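You operate a simulated robot arm through the tools that you are given. There is no shell and no other tool. Be economical: measure what you need, move in short steps, check, and stop when the job is done.

You run a simulated robot arm. Do the job below in one go: nothing can be reset, and whatever is moved stays where it is left.

## Task
Oil the whole chain: three strokes on the felt, then one turn of the crank.
Fine: tap open to pump, shut at the end.

The check looks at the end state, three seconds after you hand in, the way a careful person would. Anything else that was tipped, shoved, dropped, spilled or broken makes it a failure.

## Robot
A 7-joint arm with a two-finger parallel gripper on a trunk, on a base that drives. Base frame: it is fixed to the floor where the robot stands at the start and does not move with it; the origin is under the middle of the robot, x ahead of it, y to its left, z up; the surface under the hand at the start is at about z = 820. Units: mm, degrees, N and s.
With the tool pointing down near the work surface it reaches from about 280 to 720 mm from the robot's upright axis, wherever it stands. Its first joint turns from -166.0 to 166.0 degrees. Places, roughly: chain crank [800, 100, 900]; chain oil lever [600, 100, 900]; oil tap [500, 0, 800]; tension knob [500, 400, 800]; tension lock [600, 200, 900]. Payload 3.43 kg.
The TCP is the grasp point between the finger pads, 34 mm short of the fingertips. In the tool frame z runs along the fingers and y along their closing line. The gripper opens to 128 mm. The fingers are 24 mm wide and 12 mm thick; the gripper's body (48 by 130 mm) begins 96 mm behind the TCP.
Orientation is that of the tool frame in the base frame, as [roll, pitch, yaw] about the fixed x, y, z axes, in that order (R = Rz(yaw) Ry(pitch) Rx(roll)). With the fingers straight down and closing along the base's y, the tool's x points along the base's -x, its y along +y and its z along -z.

## Interface
- The arm moves only by the tool send_rows. Its arguments are lists of equal length, an entry for each row: "claw": the finger opening in mm, from 0 to 128; "dp": the shift along the tool's x, y, z in mm, a list of three; "angular": the turn, a rotation vector about the tool's x, y, z in degrees, a list of three. In form: {"claw": [claw, ...], "dp": [[tx, ty, tz], ...], "angular": [[ax, ay, az], ...]}. A call has 1 to 20 rows; each row shifts and turns the commanded pose from where the row before left it, along the tool's axes as they then stand. Rows are played at 5 a second. More than 50 mm and 8.6 degrees between two rows, or a gripper value outside its range, and nothing of the call is played. A pose out of reach is approached as far as the arm can. The call stops where the force on the tool passes 60 N (or 10 N more than at its start, if that is more) or the arm is blocked; 0.2 s more then pass. Each finger travels about 108 mm/s and halts on what it meets, pressing with about 22 N; the grip force reading is that of the motor and also rises with nothing between the fingers. The clock runs only during rows and for 0.2 s after the last one: add rows that do not move to give the fingers time. The reply holds the time, the measured pose of the TCP, the force on the tool along the base axes, the opening and the grip force, in the units named above and with some noise, with the torque about the TCP (base axes, N m) and any sound that the robot's microphone picked up.
- Cameras (640 x 400 px; columns grow to the right, rows downward): "scene" is now at [-1.7, 129.9, 1568.6]; the picture's right is [-0.11, -0.99, 0.00], its down [-0.60, 0.07, -0.80] and it looks along [0.79, -0.09, -0.60] (base axes); focal length 250 px, centre (320, 200). "wrist" rides on the gripper at [76, -11, -160] in the tool frame; the picture's right is [0.15, 0.99, 0.00], its down [-0.88, 0.13, -0.46] and it looks along [-0.45, 0.07, 0.89] (tool axes); focal length 234 px, centre (320, 200). There is no depth. A picture from a camera that has moved, and an enlarged one, comes with that camera's place and axes in the base frame and with its lens.
- grab_frame(camera): a new picture of that camera. No time passes.
- lift_body(by): slides the trunk up (or, below 0, down) by that many mm; the arm and the scene camera ride with it, the base frame stays. It gives what a move gives, with no picture.
- roll_base(legs): drives the robot by 1 to 6 legs, each [ahead, left, turn to the left] in mm, mm and degrees, along the robot's own axes; the way and the turn of a leg run together, so that a leg with both is an arc; at most 1500 mm and 180 degrees a leg. The arm and the cameras ride along, it lands a little off, and it stops where it bumps. It gives what a move gives.
- aim_head(pan, tilt): turns the head with the scene camera to pan (to the left, within 86 degrees either way) and tilt (down, from -29 to 69), counted from straight ahead of the robot. It gives what a move gives.
- zoom(camera, box): a new picture of the part [left, top, right, bottom] of that camera's present view, enlarged. No time passes.
- close_job(): hands the job in; it is judged then, once.

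Work in short steps. Places have to be worked out from the pictures, the camera data and where the tool is seen: move nearer, look again, correct. Check each grasp and each placing, and mend what went wrong. You have 120 turns and 82 pictures in all, those below and enlarged ones among them. Open the gripper and draw the arm clear of the work before you hand the job in, unless the task says otherwise; then end with one line.

The tools are called after ">>>" as a command line: name --argument value ..., lists and objects as JSON in quotes. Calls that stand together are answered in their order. send_rows: Moves the arm, as the interface text tells. Its arguments: {"type":"object","properties":{"claw":{"type":"array"},"dp":{"type":"array"},"angular":{"type":"array"}},"required":["claw","dp","angular"]} The other tools are called the same way: lift_body (by) slides the trunk up or down; roll_base (legs) drives the base; aim_head (pan, tilt) turns the head that bears the scene camera; grab_frame (camera) takes a picture; zoom (camera, box) takes an enlarged picture of a part of a camera's view; close_job () hands the job in.

At the start:

```text
t: 0.0
tool_pos: [416.8, 70.9, 1250.0]
ee_rot: [-180.0, 0.0, 179.9]
force: [0.6, 0.5, 0.5]
ft_torque: [-0.03, 0.0, 0.02]
finger_gap: 128.0
grip_force: 0.0
trunk travel left (down, up): [-275.0, 49.0]
robot x, y, heading: [-1.9, 1.1, 0.3]
head pan, tilt: [-6.5, 37.0]
```

scene: 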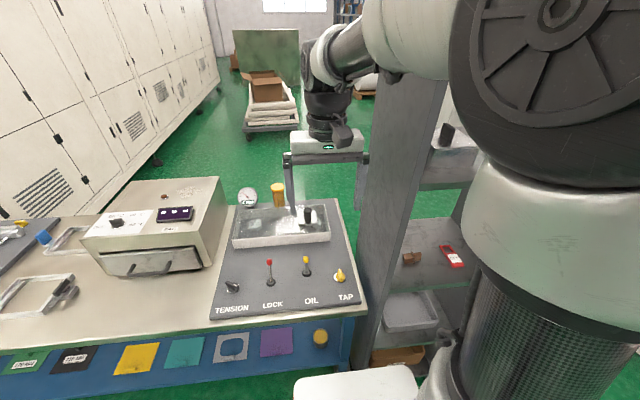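
wrist: 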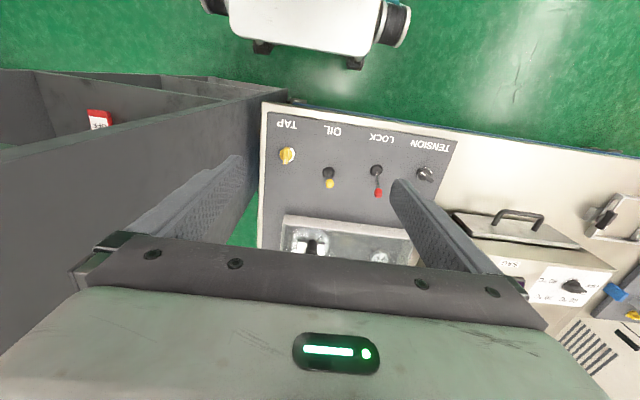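

The panel shows TENSION, LOCK, OIL and TAP with a chain box behind. I'll zoom in for detail.

>>> zoom --camera "scene" --box '[200, 170, 380, 330]'

>>> zoom --camera "wrist" --box '[250, 90, 470, 270]'

```text
2.50 times, centred on (290, 250) of scene
camera zoom: at [-1.7, 129.9, 1568.6], right [-0.11, -0.99, 0.0], down [-0.6, 0.07, -0.8], along [0.79, -0.09, -0.6], focal length 626 px, centre (395, 75)
```

zoom: 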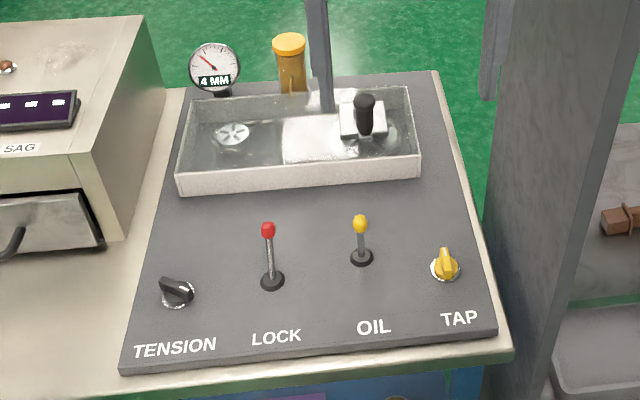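

```text
2.22 times, centred on (360, 180) of wrist
camera zoom: at [340.7, 58.4, 1410.3], right [-0.15, 0.99, 0.0], down [0.88, 0.13, 0.46], along [0.45, 0.07, -0.89], focal length 520 px, centre (231, 244)
```

zoom: 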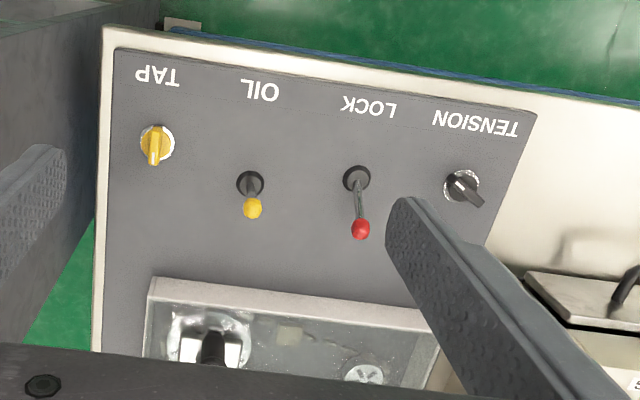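

Next I'll take closer zooms of the crank/box and the controls.

>>> zoom --camera "scene" --box '[228, 180, 338, 250]'

>>> zoom --camera "scene" --box '[215, 245, 365, 335]'

>>> zoom --camera "scene" --box '[70, 160, 230, 290]'

```text
5.71 times, centred on (283, 215) of scene
camera zoom: at [-1.7, 129.9, 1568.6], right [-0.11, -0.99, 0.0], down [-0.6, 0.07, -0.8], along [0.79, -0.09, -0.6], focal length 1430 px, centre (531, 114)
```

zoom: 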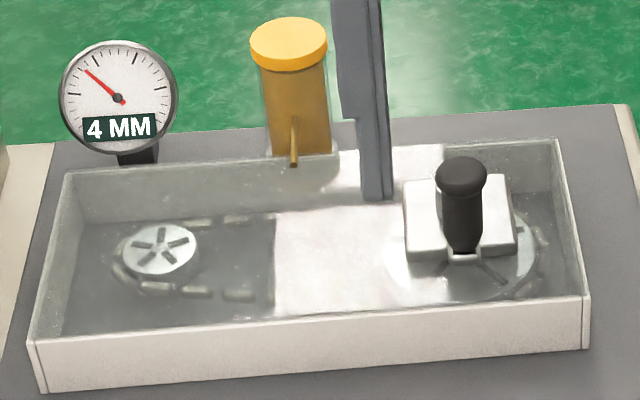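

```text
4.27 times, centred on (290, 290) of scene
camera zoom: at [-1.7, 129.9, 1568.6], right [-0.11, -0.99, 0.0], down [-0.6, 0.07, -0.8], along [0.79, -0.09, -0.6], focal length 1068 px, centre (448, -184)
```

zoom: 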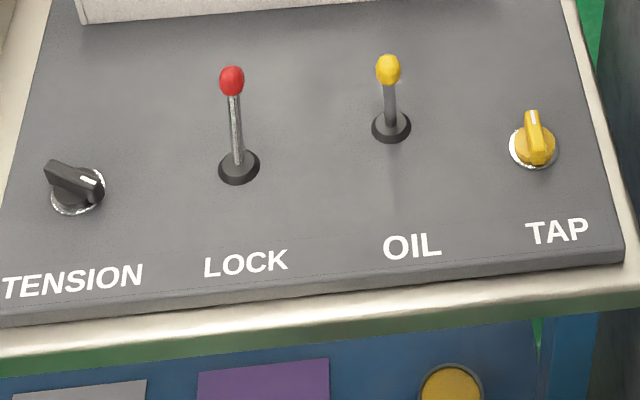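

```text
3.08 times, centred on (150, 225) of scene
camera zoom: at [-1.7, 129.9, 1568.6], right [-0.11, -0.99, 0.0], down [-0.6, 0.07, -0.8], along [0.79, -0.09, -0.6], focal length 770 px, centre (843, 123)
```

zoom: 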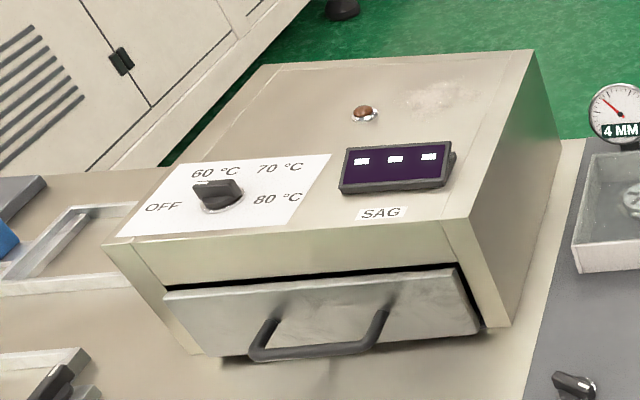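

Tap is at about (520, 0), the oil lever upright at (550, 115), and crank handle near (803, 91). I'll descend to look closer.

>>> send_rows --claw '[128, 128, 128, 128, 128, 128]' --dp '[[0, 0, 35], [0, 0, 35], [0, 0, 35], [0, 0, 35], [0, 0, 35], [0, 0, 0]]' --angular '[[0, 0, 0], [0, 0, 0], [0, 0, 0], [0, 0, 0], [0, 0, 0], [0, 0, 0]]'

>>> grab_frame --camera "wrist"

>>> grab_frame --camera "scene"

```text
t: 1.4
tool_pos: [419.4, 70.0, 1075.3]
ee_rot: [180.0, 0.0, -179.9]
force: [-0.2, 0.2, -0.7]
ft_torque: [0.0, 0.02, -0.05]
finger_gap: 127.9
grip_force: 0.1
trunk travel left (down, up): [-275.0, 49.0]
robot x, y, heading: [-3.2, 0.4, -0.0]
head pan, tilt: [-6.5, 37.0]
```

```text
74 pictures are left
camera wrist: at [342.7, 57.7, 1235.0], right [-0.15, 0.99, 0.0], down [0.88, 0.13, 0.46], along [0.45, 0.07, -0.89], focal length 234 px, centre (320, 200)
```

wrist: 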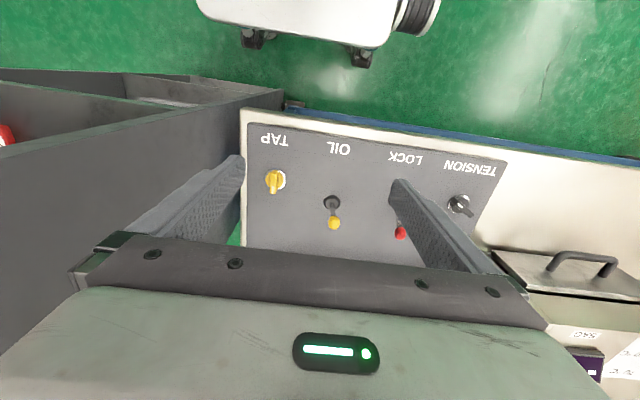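

```text
73 pictures are left
camera scene: at [-1.6, 129.9, 1568.6], right [-0.11, -0.99, 0.0], down [-0.6, 0.07, -0.8], along [0.79, -0.09, -0.6], focal length 250 px, centre (320, 200)
```

scene: 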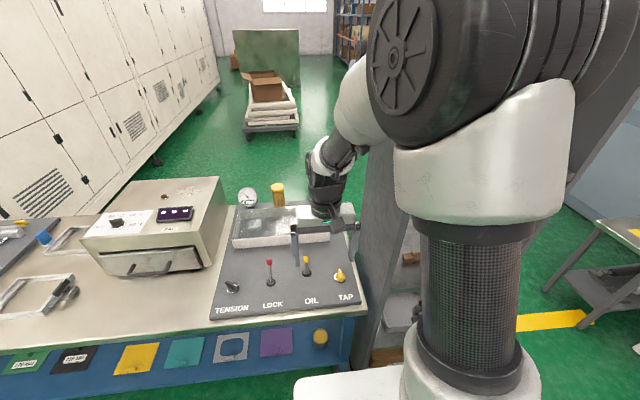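

I want to know how far I can drive ahead before the base meets the table, so I'll tilt the head down to look.

>>> aim_head --pan -6.5 --tilt 65

>>> grab_frame --camera "scene"

```text
t: 2.3
tool_pos: [420.1, 71.0, 1075.3]
ee_rot: [179.9, 0.0, 180.0]
force: [0.1, 0.5, -0.1]
ft_torque: [-0.06, -0.03, 0.0]
finger_gap: 128.1
grip_force: 0.1
trunk travel left (down, up): [-275.0, 49.0]
robot x, y, heading: [1.3, -0.8, -0.4]
head pan, tilt: [-6.5, 65.0]
```

```text
72 pictures are left
camera scene: at [-27.7, 132.8, 1531.8], right [-0.11, -0.99, 0.0], down [-0.9, 0.1, -0.42], along [0.42, -0.05, -0.91], focal length 250 px, centre (320, 200)
```

scene: 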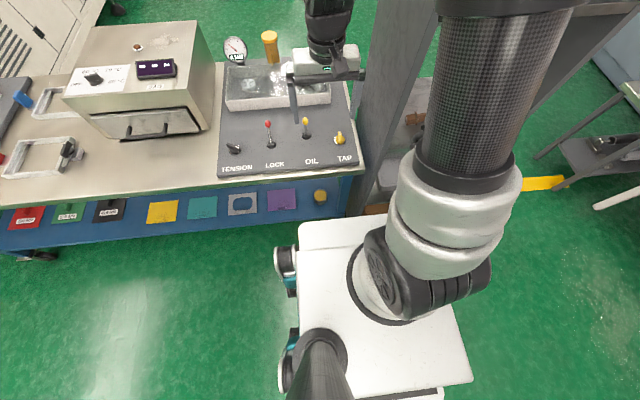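

The base deck front is at roughly x≈280 and the table front at ≈399, so there is about 110 mm of room. I'll drive 75 ahead and 60 left, towards the crank's line, and put the head back.

>>> roll_base --legs '[[75, 60, 0]]'

>>> aim_head --pan -6.5 --tilt 55

>>> grab_frame --camera "scene"

>>> grab_frame --camera "wrist"

```text
t: 3.6
tool_pos: [494.1, 129.2, 1075.2]
ee_rot: [-180.0, -0.1, -179.9]
force: [-0.1, 0.2, 0.2]
ft_torque: [-0.01, -0.01, 0.04]
finger_gap: 128.1
grip_force: 0.0
trunk travel left (down, up): [-275.0, 49.0]
robot x, y, heading: [75.3, 60.1, -0.2]
head pan, tilt: [-6.5, 65.0]
```

```text
t: 4.3
tool_pos: [494.1, 130.1, 1075.1]
ee_rot: [-180.0, 0.0, 179.9]
force: [0.3, 0.4, 0.1]
ft_torque: [-0.01, 0.01, -0.01]
finger_gap: 128.1
grip_force: 0.0
trunk travel left (down, up): [-275.0, 49.0]
robot x, y, heading: [74.8, 61.2, -0.4]
head pan, tilt: [-6.5, 55.0]
```

```text
71 pictures are left
camera scene: at [58.4, 190.3, 1543.4], right [-0.11, -0.99, 0.0], down [-0.81, 0.09, -0.57], along [0.57, -0.06, -0.82], focal length 250 px, centre (320, 200)
```

scene: 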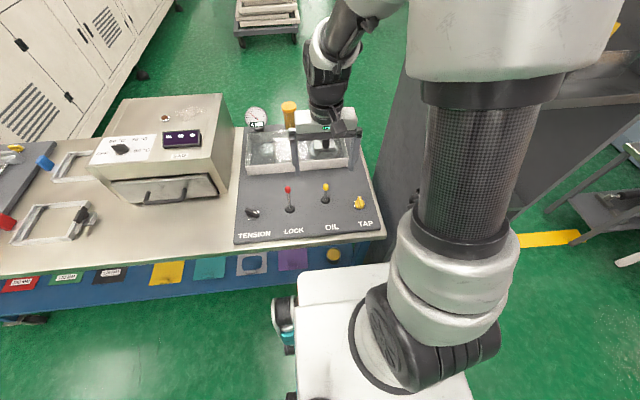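

```text
70 pictures are left
camera wrist: at [417.6, 116.6, 1235.5], right [-0.15, 0.99, 0.0], down [0.88, 0.13, 0.46], along [0.45, 0.07, -0.89], focal length 234 px, centre (320, 200)
```

wrist: 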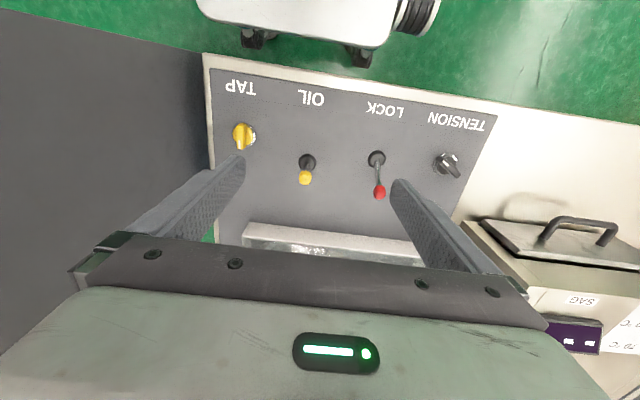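

I need a look at the crank from above, so I'll move the arm 165 mm ahead and up 60.

>>> send_rows --claw '[128, 128, 128, 128, 128, 128, 128]' --dp '[[-10, 0, -30], [-30, 0, -30], [-40, 0, 0], [-40, 0, 0], [-40, 0, 0], [0, 0, 0], [0, 0, 0]]' --angular '[[0, 0, 0], [0, 0, 0], [0, 0, 0], [0, 0, 0], [0, 0, 0], [0, 0, 0], [0, 0, 0]]'

>>> grab_frame --camera "wrist"

```text
t: 5.9
tool_pos: [653.5, 132.4, 1137.4]
ee_rot: [180.0, 0.1, 180.0]
force: [0.0, -0.8, 0.3]
ft_torque: [0.01, 0.02, -0.03]
finger_gap: 128.2
grip_force: 0.0
trunk travel left (down, up): [-275.0, 49.0]
robot x, y, heading: [74.8, 58.0, 0.1]
head pan, tilt: [-6.5, 55.0]
```

```text
69 pictures are left
camera wrist: at [576.1, 118.9, 1297.4], right [-0.15, 0.99, 0.0], down [0.88, 0.13, 0.46], along [0.45, 0.07, -0.89], focal length 234 px, centre (320, 200)
```

wrist: 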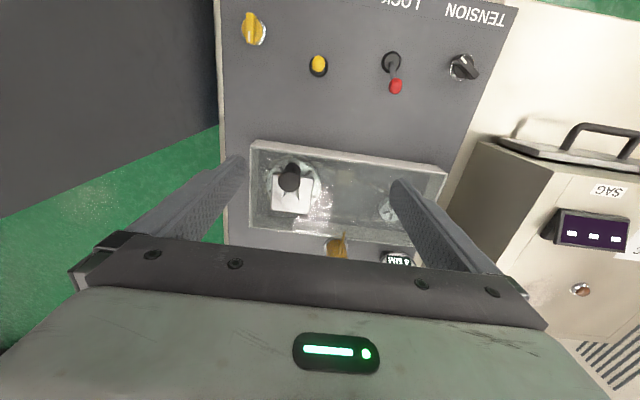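

>>> zoom --camera "wrist" --box '[240, 130, 400, 250]'

>>> zoom --camera "wrist" --box '[220, 0, 500, 130]'

```text
3.33 times, centred on (320, 190) of wrist
camera zoom: at [576.1, 118.9, 1297.4], right [-0.15, 0.99, 0.0], down [0.88, 0.13, 0.46], along [0.45, 0.07, -0.89], focal length 781 px, centre (320, 233)
```

zoom: 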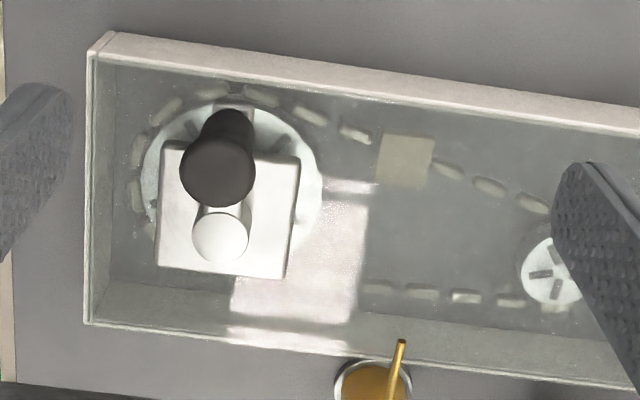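

```text
2.29 times, centred on (360, 65) of wrist
camera zoom: at [576.1, 118.9, 1297.4], right [-0.15, 0.99, 0.0], down [0.88, 0.13, 0.46], along [0.45, 0.07, -0.89], focal length 535 px, centre (229, 509)
```

zoom: 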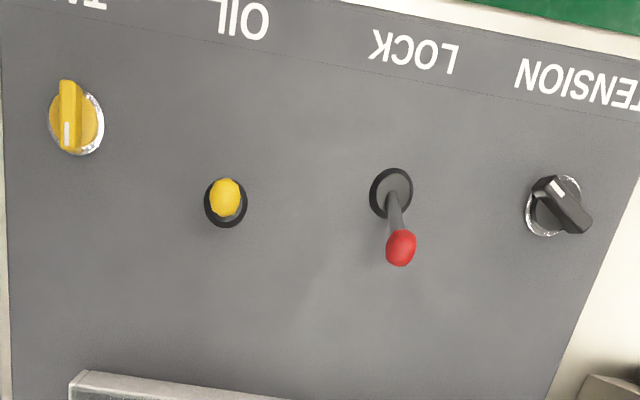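

The crank handle top is at about (717, 94, 971) and its pivot near (785, 94), so the radius is about 68. The tap is at (521, 2), and the shelf is far enough right. I'll move above the tap.

>>> send_rows --claw '[100, 70, 60, 60, 60, 60, 60]' --dp '[[30, -30, 0], [35, -35, 0], [35, -35, 30], [32, -30, 40], [0, 0, 40], [0, 0, 20], [0, 0, 0]]' --angular '[[0, 0, 0], [0, 0, 0], [0, 0, 0], [0, 0, 0], [0, 0, 0], [0, 0, 0], [0, 0, 0]]'

>>> grab_frame --camera "wrist"

>>> zoom --camera "scene" --box '[280, 120, 420, 240]'

```text
refused: row 3 steps farther than a row can; nothing moved
```

```text
66 pictures are left
camera wrist: at [576.1, 118.9, 1297.4], right [-0.15, 0.99, 0.0], down [0.88, 0.13, 0.46], along [0.45, 0.07, -0.89], focal length 234 px, centre (320, 200)
```

wrist: 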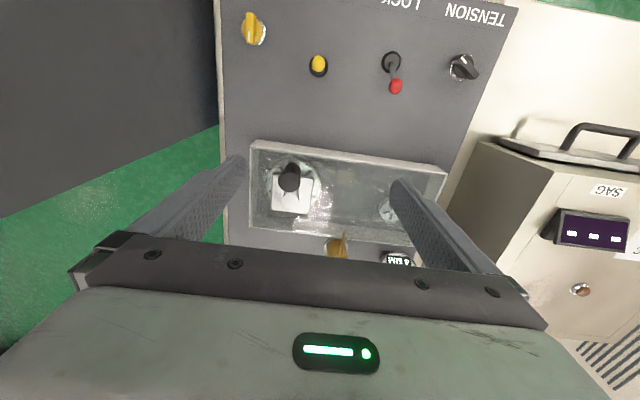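

```text
3.33 times, centred on (350, 180) of scene
camera zoom: at [58.3, 190.3, 1543.4], right [-0.11, -0.99, 0.0], down [-0.81, 0.09, -0.57], along [0.57, -0.06, -0.82], focal length 834 px, centre (220, 267)
```

zoom: 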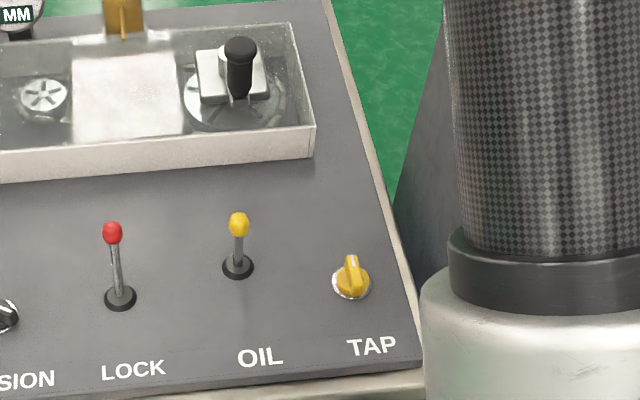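

The last call was refused because its steps were too long, so I'll resend it with shorter rows.

>>> send_rows --claw '[100, 70, 60, 60, 60, 60, 60, 60]' --dp '[[32, -32, 0], [34, -34, 0], [34, -34, 0], [32, -30, 0], [0, 0, 45], [0, 0, 45], [0, 0, 45], [0, 0, 0]]' --angular '[[0, 0, 0], [0, 0, 0], [0, 0, 0], [0, 0, 0], [0, 0, 0], [0, 0, 0], [0, 0, 0], [0, 0, 0]]'

>>> grab_frame --camera "wrist"

>>> zoom --camera "scene" --box '[280, 120, 420, 240]'

```text
t: 7.7
tool_pos: [520.9, -1.0, 998.3]
ee_rot: [179.9, 0.0, 179.8]
force: [0.1, -0.3, -0.1]
ft_torque: [-0.01, 0.02, 0.01]
finger_gap: 60.1
grip_force: 0.0
trunk travel left (down, up): [-275.0, 49.0]
robot x, y, heading: [79.6, 55.3, -0.2]
head pan, tilt: [-6.5, 55.0]
```

```text
64 pictures are left
camera wrist: at [444.3, -13.4, 1159.5], right [-0.15, 0.99, 0.0], down [0.88, 0.13, 0.46], along [0.45, 0.07, -0.89], focal length 234 px, centre (320, 200)
```

wrist: 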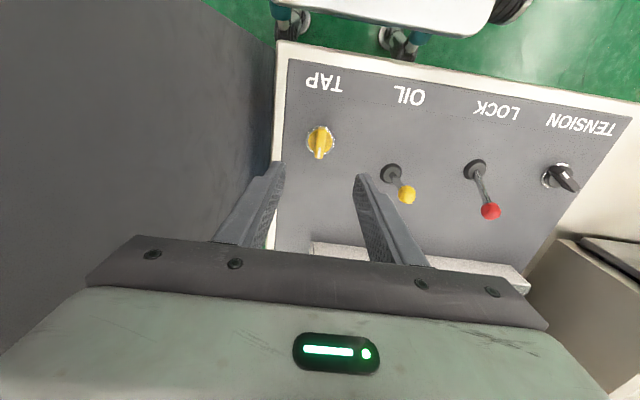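

```text
3.33 times, centred on (350, 180) of scene
camera zoom: at [58.6, 190.3, 1543.4], right [-0.11, -0.99, 0.0], down [-0.81, 0.09, -0.57], along [0.57, -0.06, -0.82], focal length 834 px, centre (220, 267)
```

zoom: 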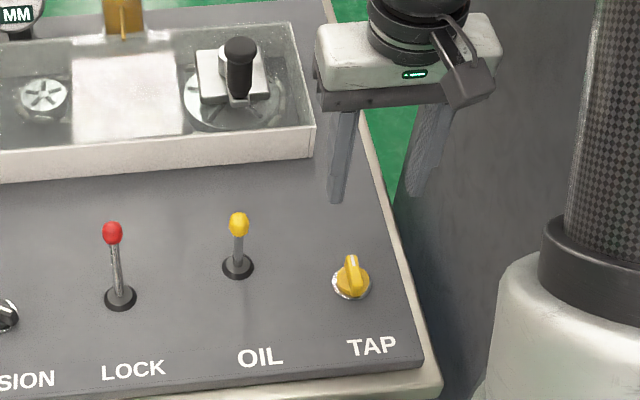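

Zooming on the tap for any markings.

>>> zoom --camera "wrist" --box '[280, 110, 360, 170]'

```text
6.67 times, centred on (320, 140) of wrist
camera zoom: at [444.3, -13.4, 1159.5], right [-0.15, 0.99, 0.0], down [0.88, 0.13, 0.46], along [0.45, 0.07, -0.89], focal length 1561 px, centre (320, 600)
```

zoom: 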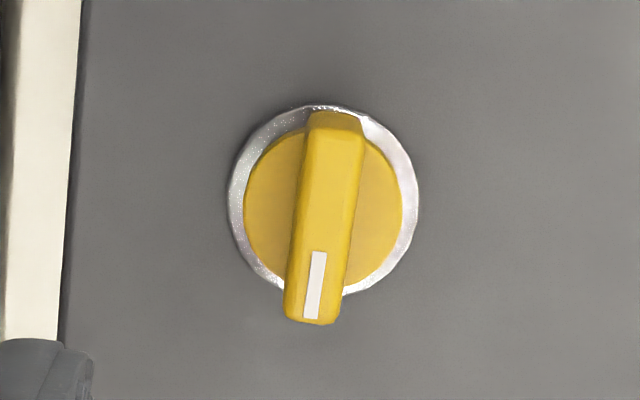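

The bar is aligned with x, is about 11 mm wide, and its mark points ahead (+x). I'll lower over it so the fingertips are around z≈846.

>>> send_rows --claw '[50, 50, 50, 50, 50, 50]' --dp '[[1, 0, 40], [0, 0, 40], [0, 0, 20], [0, 0, 10], [0, 0, 8], [0, 0, 0]]' --angular '[[0, 0, 0], [0, 0, 0], [0, 0, 0], [0, 0, 0], [0, 0, 0], [0, 0, 0]]'

>>> zoom --camera "scene" --box '[320, 160, 390, 220]'

>>> zoom --camera "wrist" --box '[220, 110, 420, 260]'

```text
t: 9.1
tool_pos: [521.0, -0.8, 881.4]
ee_rot: [-179.9, -0.1, -180.0]
force: [0.8, -0.1, -0.5]
ft_torque: [-0.01, -0.01, -0.02]
finger_gap: 50.0
grip_force: 0.2
trunk travel left (down, up): [-275.0, 49.0]
robot x, y, heading: [73.8, 60.2, 0.1]
head pan, tilt: [-6.5, 55.0]
```

```text
6.67 times, centred on (355, 190) of scene
camera zoom: at [58.5, 190.3, 1543.4], right [-0.11, -0.99, 0.0], down [-0.81, 0.09, -0.57], along [0.57, -0.06, -0.82], focal length 1668 px, centre (87, 267)
```

zoom: 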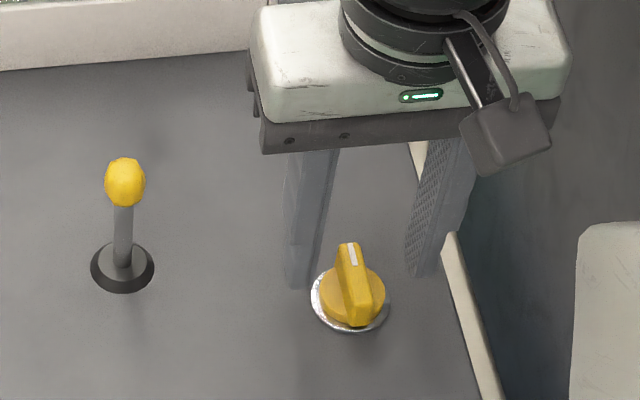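

```text
2.67 times, centred on (320, 185) of wrist
camera zoom: at [445.0, -13.0, 1041.5], right [-0.15, 0.99, 0.0], down [0.88, 0.13, 0.46], along [0.45, 0.07, -0.89], focal length 624 px, centre (320, 240)
```

zoom: 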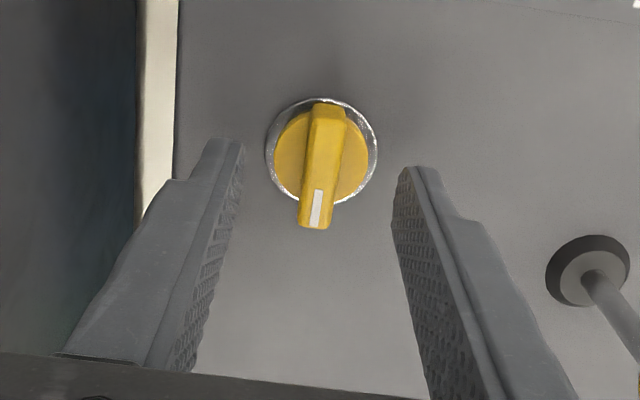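

The tap centre works out at about (515, -2). I'll shift 5 mm back and close on the bar.

>>> send_rows --claw '[50, 30, 15, 5, 5, 5]' --dp '[[5, -1, 0], [0, 0, 3], [0, 0, 0], [0, 0, 0], [0, 0, 0], [0, 0, 0]]' --angular '[[0, 0, 0], [0, 0, 0], [0, 0, 0], [0, 0, 0], [0, 0, 0], [0, 0, 0]]'

>>> zoom --camera "wrist" --box '[220, 110, 420, 260]'

```text
t: 10.5
tool_pos: [517.9, -0.4, 879.2]
ee_rot: [179.9, 0.1, -179.9]
force: [-0.7, 10.6, 0.6]
ft_torque: [0.41, -0.4, -0.01]
finger_gap: 11.7
grip_force: 44.8
trunk travel left (down, up): [-275.0, 49.0]
robot x, y, heading: [76.3, 59.6, -0.0]
head pan, tilt: [-6.5, 55.0]
```

```text
2.67 times, centred on (320, 185) of wrist
camera zoom: at [440.3, -12.9, 1039.1], right [-0.15, 0.99, 0.0], down [0.88, 0.13, 0.46], along [0.45, 0.07, -0.89], focal length 624 px, centre (320, 240)
```

zoom: 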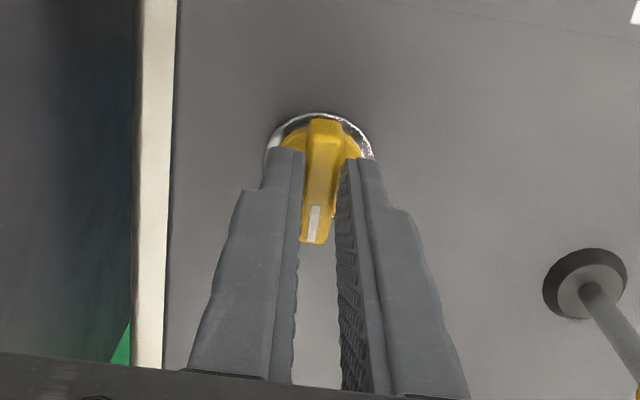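

The bar is gripped with a gap of 11.7. I'll ease the side force and try 16° counter-clockwise, watching the torque.

>>> send_rows --claw '[5, 5, 5, 5]' --dp '[[0, 1, 0], [0, 0, 0], [0, 0, 0], [0, 0, 0]]' --angular '[[0, 0, 0], [0, 0, -8], [0, 0, -8], [0, 0, 0]]'

>>> zoom --camera "wrist" --box '[220, 110, 420, 260]'

```text
t: 11.5
tool_pos: [517.9, -1.1, 878.2]
ee_rot: [-179.9, 0.1, -163.8]
force: [5.5, 13.3, -4.1]
ft_torque: [0.44, -0.34, -1.08]
finger_gap: 18.6
grip_force: 44.8
trunk travel left (down, up): [-275.0, 49.0]
robot x, y, heading: [78.6, 60.8, 0.2]
head pan, tilt: [-6.5, 55.0]
```

```text
2.67 times, centred on (320, 185) of wrist
camera zoom: at [447.0, -33.3, 1039.3], right [-0.41, 0.91, 0.0], down [0.81, 0.37, 0.46], along [0.42, 0.19, -0.89], focal length 624 px, centre (320, 240)
```

zoom: 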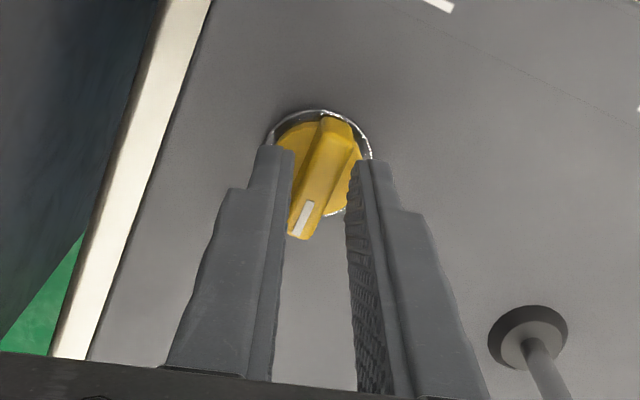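

The knob didn't follow: it is at its counter-clockwise stop. I'll go back and try clockwise.

>>> send_rows --claw '[5, 5, 5, 5, 5, 5]' --dp '[[0, 0, 0], [0, 0, 0], [0, 0, 0], [0, 0, 0], [0, 0, 0], [0, 0, 0]]' --angular '[[0, 0, 8], [0, 0, 8], [0, 0, 0], [0, 0, 8], [0, 0, 8], [0, 0, 0]]'

>>> zoom --camera "wrist" --box '[220, 110, 420, 260]'

```text
t: 12.9
tool_pos: [515.9, 1.7, 878.7]
ee_rot: [179.9, -0.1, 164.0]
force: [0.8, 19.4, -7.1]
ft_torque: [0.81, 0.58, 0.09]
finger_gap: 12.1
grip_force: 44.6
trunk travel left (down, up): [-275.0, 49.0]
robot x, y, heading: [75.3, 60.9, -0.1]
head pan, tilt: [-6.5, 55.0]
```

```text
2.67 times, centred on (320, 185) of wrist
camera zoom: at [439.8, 10.0, 1039.5], right [0.13, 0.99, 0.0], down [0.88, -0.12, 0.45], along [0.45, -0.06, -0.89], focal length 624 px, centre (320, 240)
```

zoom: 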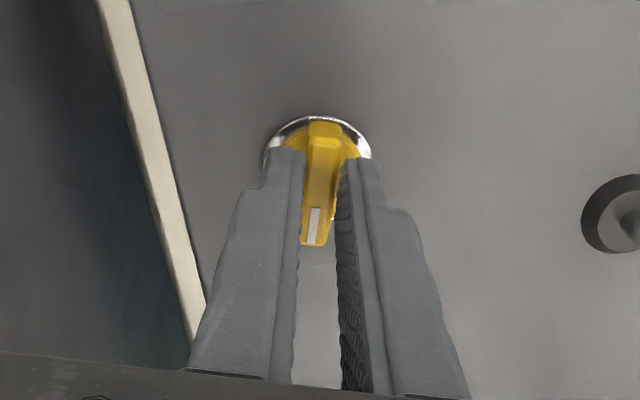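

It turns clockwise. I'll continue, easing the side force by 2 mm.

>>> send_rows --claw '[5, 5, 5, 5, 5, 5]' --dp '[[0, 2, 0], [0, 0, 0], [0, 0, 0], [0, 0, 0], [0, 0, 0], [0, 0, 0]]' --angular '[[0, 0, 8], [0, 0, 8], [0, 0, 8], [0, 0, 8], [0, 0, 8], [0, 0, 0]]'

>>> zoom --camera "wrist" --box '[220, 110, 420, 260]'

```text
t: 14.3
tool_pos: [517.7, 4.3, 878.9]
ee_rot: [180.0, -0.2, 124.1]
force: [6.3, 22.5, -16.7]
ft_torque: [1.23, 0.06, 0.06]
finger_gap: 11.6
grip_force: 45.0
trunk travel left (down, up): [-275.0, 49.0]
robot x, y, heading: [74.5, 55.9, 0.0]
head pan, tilt: [-6.5, 55.0]
```

```text
2.67 times, centred on (320, 185) of wrist
camera zoom: at [465.8, 59.0, 1039.5], right [0.74, 0.68, 0.0], down [0.6, -0.66, 0.45], along [0.31, -0.33, -0.89], focal length 624 px, centre (320, 240)
```

zoom: 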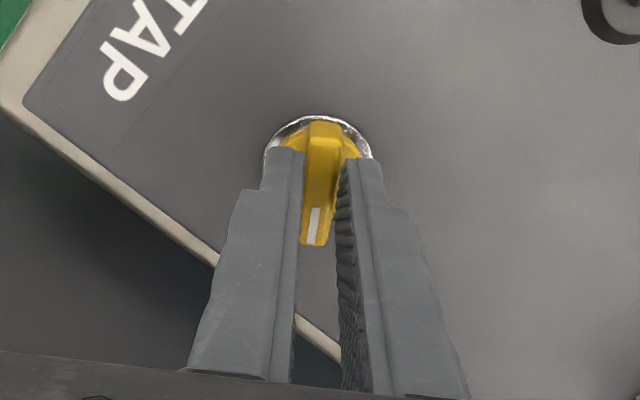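

The side force is growing. I'll nudge about 3 mm in +y to see how it responds.

>>> send_rows --claw '[5, 5]' --dp '[[2.5, 1.7, 0], [0, 0, 0]]' --angular '[[0, 0, 0], [0, 0, 0]]'

```text
t: 14.9
tool_pos: [517.9, 3.8, 879.1]
ee_rot: [-180.0, 0.0, 123.9]
force: [10.3, 12.5, -21.2]
ft_torque: [1.17, 0.08, 0.06]
finger_gap: 12.3
grip_force: 45.1
trunk travel left (down, up): [-275.0, 49.0]
robot x, y, heading: [76.0, 56.6, -0.0]
head pan, tilt: [-6.5, 55.0]
```

The force dropped, so I'll ease further in +x, +y and down, then continue turning.

>>> send_rows --claw '[5, 5, 5, 5, 5, 5]' --dp '[[1.4, 3.3, 2], [0, 0, 0], [0, 0, 0], [0, 0, 0], [0, 0, 0], [0, 0, 0]]' --angular '[[0, 0, 0], [0, 0, 8], [0, 0, 8], [0, 0, 8], [0, 0, 8], [0, 0, 0]]'

>>> zoom --camera "wrist" --box '[220, 110, 420, 260]'

```text
t: 16.3
tool_pos: [520.4, 4.8, 879.3]
ee_rot: [179.5, 0.0, 91.7]
force: [7.8, -7.0, 25.9]
ft_torque: [-1.11, -0.32, 0.02]
finger_gap: 12.0
grip_force: 44.9
trunk travel left (down, up): [-275.0, 49.0]
robot x, y, heading: [70.8, 61.0, 0.2]
head pan, tilt: [-6.5, 55.0]
```

```text
2.67 times, centred on (320, 185) of wrist
camera zoom: at [505.3, 79.5, 1039.2], right [0.98, 0.18, 0.01], down [0.16, -0.87, 0.46], along [0.09, -0.45, -0.89], focal length 624 px, centre (320, 240)
```

zoom: 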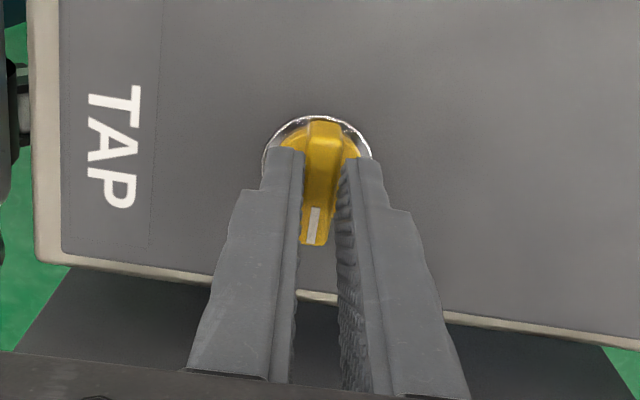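

I've turned about 88° clockwise. I'll relax z slightly and feel for the stop.

>>> send_rows --claw '[5, 5, 5, 5]' --dp '[[0, 0, -1.2], [0, 0, 0], [0, 0, 0], [0, 0, 0]]' --angular '[[0, 0, 2], [0, 0, 4], [0, 0, 4], [0, 0, 0]]'

>>> zoom --camera "wrist" --box '[220, 110, 420, 260]'

```text
t: 17.3
tool_pos: [520.7, 6.2, 880.4]
ee_rot: [179.6, 0.1, 82.0]
force: [16.7, -11.6, 21.6]
ft_torque: [-0.81, -0.47, 1.27]
finger_gap: 14.8
grip_force: 44.9
trunk travel left (down, up): [-275.0, 49.0]
robot x, y, heading: [76.2, 55.1, 0.1]
head pan, tilt: [-6.5, 55.0]
```

```text
2.67 times, centred on (320, 185) of wrist
camera zoom: at [518.7, 81.4, 1039.0], right [1.0, 0.01, 0.01], down [0.0, -0.89, 0.46], along [0.01, -0.46, -0.89], focal length 624 px, centre (320, 240)
```

zoom: 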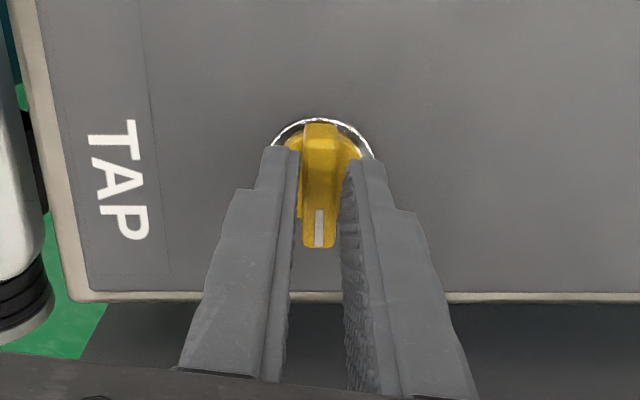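

That's the other stop at 90°, so the tap is open. I'll align, release and rise.

>>> send_rows --claw '[5, 25, 45, 45, 45, 45, 45]' --dp '[[0, 0, 0], [0, 0, 0], [0, 0, 0], [0, 0, -40], [0, 0, -45], [0, 0, -40], [0, 0, 0]]' --angular '[[0, 0, -7], [0, 0, 0], [0, 0, 0], [0, 0, 0], [0, 0, 0], [0, 0, 0], [0, 0, 0]]'

>>> grab_frame --camera "wrist"

>>> zoom --camera "scene" --box '[220, 100, 380, 220]'

```text
t: 18.9
tool_pos: [517.1, 6.1, 1003.9]
ee_rot: [179.9, -0.1, 88.9]
force: [0.0, 0.0, 0.5]
ft_torque: [0.03, -0.03, 0.0]
finger_gap: 45.1
grip_force: 0.0
trunk travel left (down, up): [-275.0, 49.0]
robot x, y, heading: [74.8, 58.1, -0.1]
head pan, tilt: [-6.5, 55.0]
```

```text
53 pictures are left
camera wrist: at [506.6, 81.0, 1163.7], right [0.99, 0.13, 0.0], down [0.12, -0.88, 0.46], along [0.06, -0.45, -0.89], focal length 234 px, centre (320, 200)
```

wrist: 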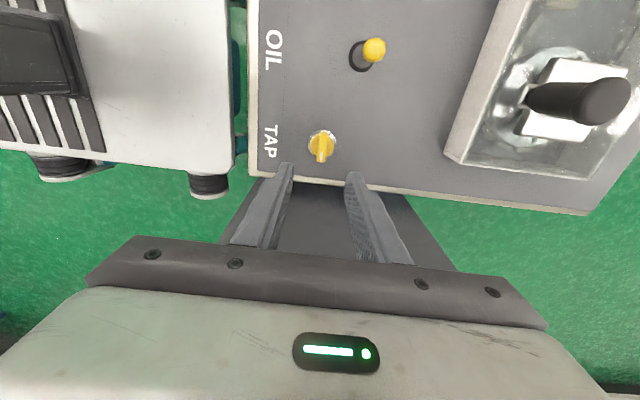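

```text
3.33 times, centred on (300, 160) of scene
camera zoom: at [58.3, 190.3, 1543.4], right [-0.11, -0.99, 0.0], down [-0.81, 0.09, -0.57], along [0.57, -0.06, -0.82], focal length 834 px, centre (387, 333)
```

zoom: 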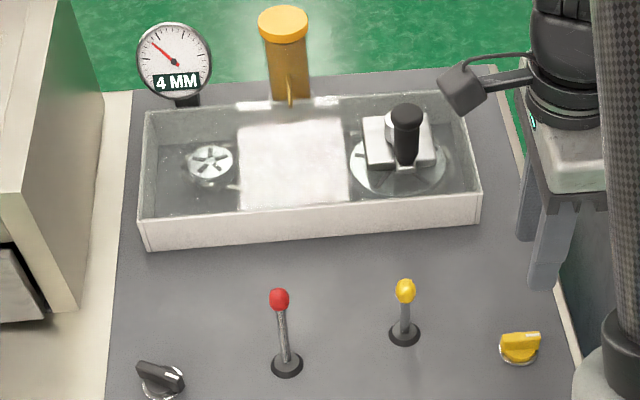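

The tap is open, with its mark pointing right. Oil knob is at about (553, 114, 903) with the fingers now closing along x, so I'll move above it and lower around it.

>>> send_rows --claw '[60, 60, 60, 60, 60, 60, 60]' --dp '[[36, 12, 0], [36, 12, 0], [36, 12, 0], [0, 0, 40], [0, 0, 40], [0, 0, 17], [0, 0, 0]]' --angular '[[0, 0, 1], [0, 0, 0], [0, 0, 0], [0, 0, 0], [0, 0, 0], [0, 0, 0], [0, 0, 0]]'

>>> grab_frame --camera "wrist"

>>> zoom --camera "scene" --box '[260, 120, 380, 220]'

```text
t: 20.5
tool_pos: [557.5, 114.4, 904.1]
ee_rot: [179.9, 0.1, 87.9]
force: [-0.5, -0.5, 0.0]
ft_torque: [0.03, 0.0, -0.03]
finger_gap: 60.2
grip_force: 0.1
trunk travel left (down, up): [-275.0, 49.0]
robot x, y, heading: [70.0, 61.7, -0.1]
head pan, tilt: [-6.5, 55.0]
```

```text
51 pictures are left
camera wrist: at [548.0, 189.0, 1065.2], right [0.99, 0.11, 0.0], down [0.1, -0.88, 0.46], along [0.05, -0.45, -0.89], focal length 234 px, centre (320, 200)
```

wrist: 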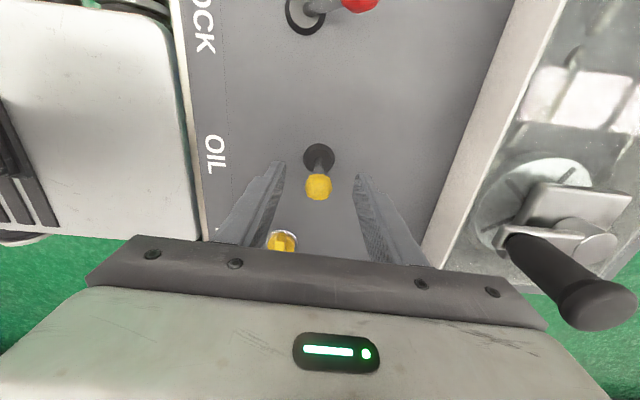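

```text
4.00 times, centred on (320, 170) of scene
camera zoom: at [58.4, 190.3, 1543.4], right [-0.11, -0.99, 0.0], down [-0.81, 0.09, -0.57], along [0.57, -0.06, -0.82], focal length 1001 px, centre (320, 320)
```

zoom: 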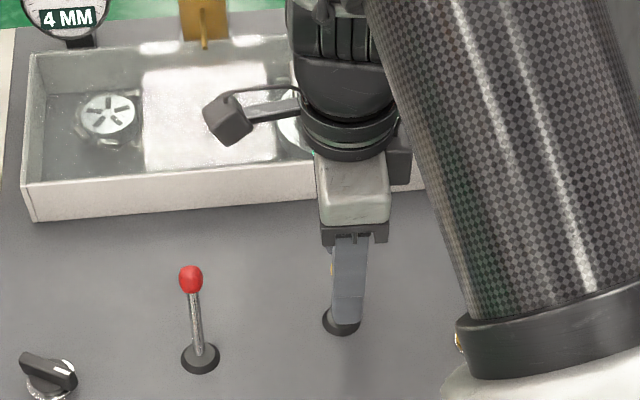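

The knob is at (554, 118), between the fingers. I'll centre and close on it gently.

>>> send_rows --claw '[60, 35, 15, 15, 15]' --dp '[[3, -3, 0], [0, 0, 0], [0, 0, 0], [0, 0, 0], [0, 0, 0]]' --angular '[[0, 0, 0], [0, 0, 0], [0, 0, 0], [0, 0, 0], [0, 0, 0]]'

>>> zoom --camera "wrist" --box '[220, 110, 420, 260]'

```text
t: 21.7
tool_pos: [555.9, 117.6, 906.7]
ee_rot: [179.9, 0.0, 88.1]
force: [6.2, -0.7, 0.4]
ft_torque: [-0.06, -0.45, 1.0]
finger_gap: 21.7
grip_force: 45.1
trunk travel left (down, up): [-275.0, 49.0]
robot x, y, heading: [77.4, 57.7, 0.2]
head pan, tilt: [-6.5, 55.0]
```

```text
2.67 times, centred on (320, 185) of wrist
camera zoom: at [545.8, 192.2, 1065.4], right [0.99, 0.11, 0.0], down [0.1, -0.88, 0.46], along [0.05, -0.45, -0.89], focal length 624 px, centre (320, 240)
```

zoom: 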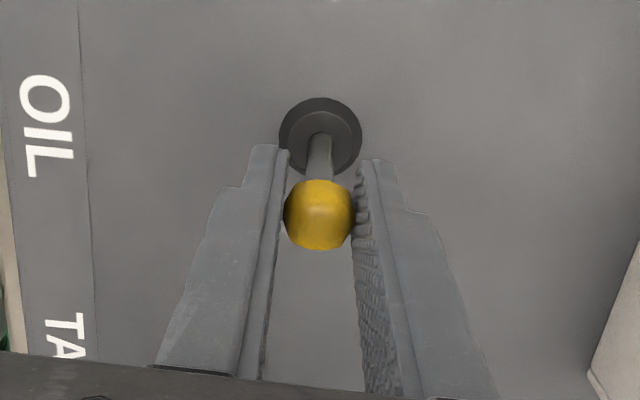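

The knob is held. I'll loosen to 27 so it can swivel and push 15 mm toward the robot to feel the stroke.

>>> send_rows --claw '[27, 27, 27, 27, 27]' --dp '[[0, 0, 0], [0, -5, 0], [0, -5, 0], [0, -5, 0], [0, 0, 0]]' --angular '[[0, 0, 0], [0, 0, 0], [0, 0, 0], [0, 0, 0], [0, 0, 0]]'

>>> zoom --camera "wrist" --box '[220, 110, 420, 260]'

```text
t: 22.9
tool_pos: [538.9, 116.7, 906.3]
ee_rot: [180.0, 0.0, 88.0]
force: [0.5, -0.7, 0.0]
ft_torque: [0.02, -0.04, 0.01]
finger_gap: 28.2
grip_force: 1.1
trunk travel left (down, up): [-275.0, 49.0]
robot x, y, heading: [75.7, 63.3, 0.2]
head pan, tilt: [-6.5, 55.0]
```

```text
2.67 times, centred on (320, 185) of wrist
camera zoom: at [529.5, 192.2, 1066.4], right [0.99, 0.11, 0.0], down [0.1, -0.88, 0.46], along [0.05, -0.45, -0.89], focal length 624 px, centre (320, 240)
```

zoom: 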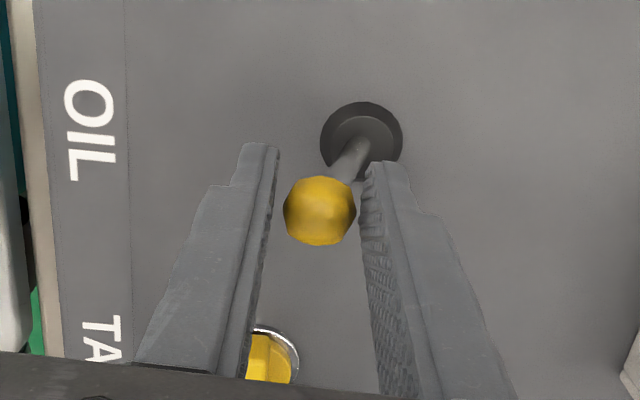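

The lever follows freely toward the robot. I'll continue, following the arc until it stops.

>>> send_rows --claw '[27, 27, 27, 27, 27, 27, 27]' --dp '[[0, -6, 1], [0, -6, 2], [0, -6, 3], [0, -6, 3], [0, -6, 4], [0, -5, 4], [0, 0, 0]]' --angular '[[0, 0, 0], [0, 0, 0], [0, 0, 0], [0, 0, 0], [0, 0, 0], [0, 0, 0], [0, 0, 0]]'

>>> zoom --camera "wrist" --box '[220, 110, 420, 260]'

```text
t: 24.4
tool_pos: [516.8, 118.5, 897.7]
ee_rot: [178.1, -0.1, 88.0]
force: [-0.7, -2.2, 36.8]
ft_torque: [-0.11, -1.1, 0.68]
finger_gap: 30.9
grip_force: 45.4
trunk travel left (down, up): [-275.0, 49.0]
robot x, y, heading: [73.1, 57.4, 0.0]
head pan, tilt: [-6.5, 55.0]
stopped in row 7: the force on the tool passed its limit at 62 N (the readings are from after the stop); the commanded pose is now the measured one
```

```text
2.67 times, centred on (320, 185) of wrist
camera zoom: at [502.3, 192.5, 1057.7], right [0.99, 0.11, 0.03], down [0.08, -0.88, 0.46], along [0.08, -0.45, -0.89], focal length 624 px, centre (320, 240)
```

zoom: 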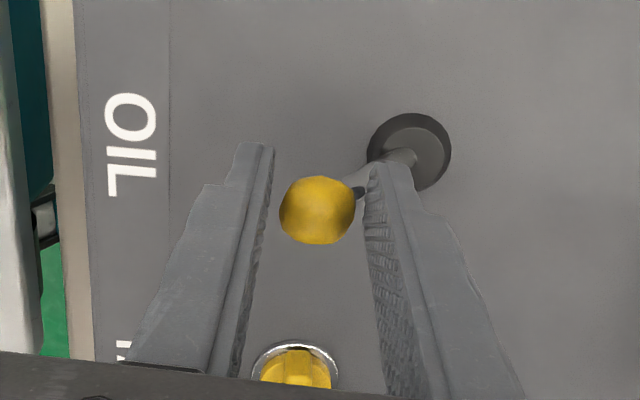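

It stopped with vertical force, probably the finger bearing on the stem or the end of travel. I'll raise a bit and see whether the lever stays.

>>> send_rows --claw '[34, 34, 34, 34, 34]' --dp '[[0, 0, -6], [0, 0, -6], [0, 0, -6], [0, 0, 0], [0, 0, 0]]' --angular '[[1.8, 0, 0], [0, 0, 0], [0, 0, 0], [0, 0, 0], [0, 0, 0]]'

>>> zoom --camera "wrist" --box '[220, 110, 420, 260]'

```text
t: 25.6
tool_pos: [515.7, 116.5, 912.8]
ee_rot: [-179.4, 0.1, 87.9]
force: [2.4, -0.4, 2.2]
ft_torque: [-0.02, -0.14, 0.08]
finger_gap: 35.5
grip_force: 1.1
trunk travel left (down, up): [-275.0, 49.0]
robot x, y, heading: [77.7, 56.2, -0.1]
head pan, tilt: [-6.5, 55.0]
```

```text
2.67 times, centred on (320, 185) of wrist
camera zoom: at [507.5, 191.8, 1073.4], right [0.99, 0.11, -0.01], down [0.1, -0.89, 0.45], along [0.04, -0.45, -0.89], focal length 624 px, centre (320, 240)
```

zoom: 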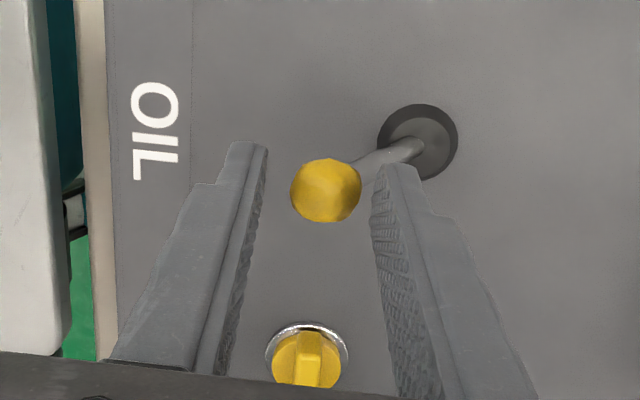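

Now pushing further toward the robot at this height to find the end of the stroke.

>>> send_rows --claw '[34, 34, 34, 34, 34]' --dp '[[0, -5, 1], [0, -5, 2], [0, -4, 2], [0, -4, 2], [0, 0, 0]]' --angular '[[0, 0, 0], [0, 0, 0], [0, 0, 0], [0, 0, 0], [0, 0, 0]]'

>>> zoom --camera "wrist" --box '[220, 110, 420, 260]'

```text
t: 26.8
tool_pos: [503.9, 118.3, 905.1]
ee_rot: [179.8, -0.1, 87.9]
force: [30.1, -3.1, 5.9]
ft_torque: [-0.06, -1.07, 0.35]
finger_gap: 51.1
grip_force: 14.7
trunk travel left (down, up): [-275.0, 49.0]
robot x, y, heading: [76.8, 58.0, 0.2]
head pan, tilt: [-6.5, 55.0]
```

```text
2.67 times, centred on (320, 185) of wrist
camera zoom: at [493.8, 193.8, 1065.8], right [0.99, 0.11, 0.0], down [0.1, -0.88, 0.46], along [0.05, -0.45, -0.89], focal length 624 px, centre (320, 240)
```

zoom: 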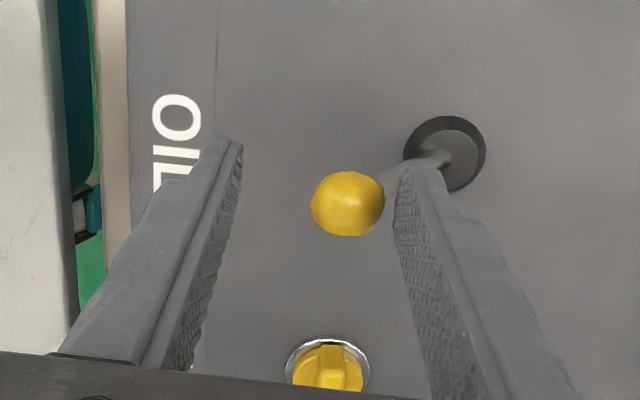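

That's the end stop: 30 N and the fingers forced open. Now I'll move back 20 mm and see whether the lever springs back by itself.

>>> send_rows --claw '[51, 51, 51, 51, 51]' --dp '[[0, 5, -2], [0, 5, -2], [0, 5, -2], [0, 5, -1], [0, 0, 0]]' --angular '[[0, 0, 0], [0, 0, 0], [0, 0, 0], [0, 0, 0], [0, 0, 0]]'

>>> zoom --camera "wrist" --box '[220, 110, 420, 260]'

```text
t: 27.9
tool_pos: [515.9, 118.4, 912.9]
ee_rot: [-179.5, 0.0, 87.9]
force: [2.9, -0.5, -0.3]
ft_torque: [0.07, -0.09, 0.01]
finger_gap: 52.0
grip_force: 1.4
trunk travel left (down, up): [-275.0, 49.0]
robot x, y, heading: [75.4, 56.7, -0.1]
head pan, tilt: [-6.5, 55.0]
```

```text
2.67 times, centred on (320, 185) of wrist
camera zoom: at [508.4, 192.9, 1072.3], right [0.99, 0.11, -0.01], down [0.1, -0.89, 0.45], along [0.04, -0.45, -0.89], focal length 624 px, centre (320, 240)
```

zoom: 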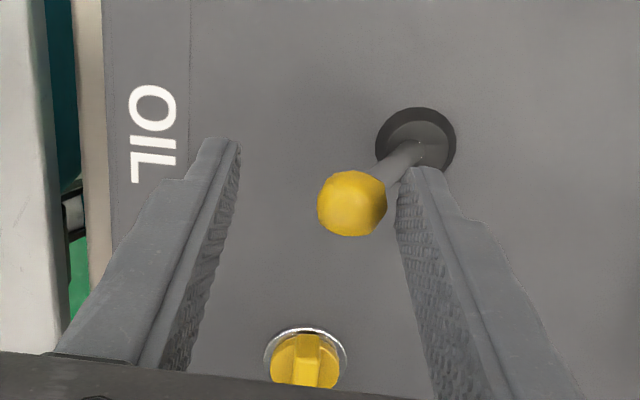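

The lever springs back against the finger. I'll let it return fully to upright.

>>> send_rows --claw '[52, 52, 56, 60, 60, 60, 60]' --dp '[[0, 8, 0], [0, 8, 0], [0, 8, 0], [0, 8, 0], [0, 8, 0], [0, 0, 0], [0, 0, 0]]' --angular '[[0, 0, 0], [0, 0, 0], [0, 0, 0], [0, 0, 0], [0, 0, 0], [0, 0, 0], [0, 0, 0]]'

>>> grab_frame --camera "wrist"

```text
t: 29.6
tool_pos: [557.2, 118.5, 911.9]
ee_rot: [-179.6, 0.0, 87.9]
force: [-0.4, -0.4, 0.3]
ft_torque: [0.0, 0.0, 0.01]
finger_gap: 60.1
grip_force: 0.1
trunk travel left (down, up): [-275.0, 49.0]
robot x, y, heading: [74.0, 59.1, 0.1]
head pan, tilt: [-6.5, 55.0]
```

```text
43 pictures are left
camera wrist: at [548.9, 191.9, 1072.3], right [0.99, 0.11, -0.01], down [0.1, -0.89, 0.45], along [0.04, -0.45, -0.89], focal length 234 px, centre (320, 200)
```

wrist: 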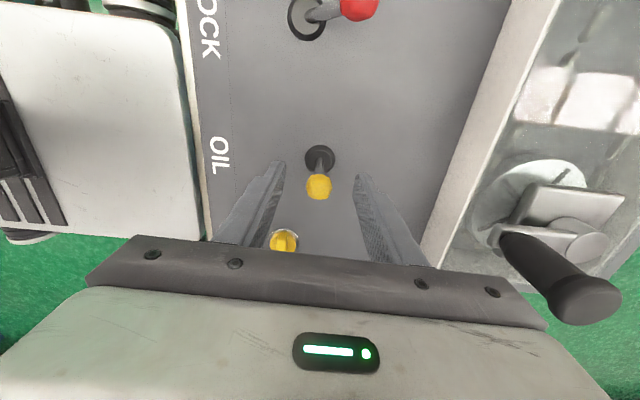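

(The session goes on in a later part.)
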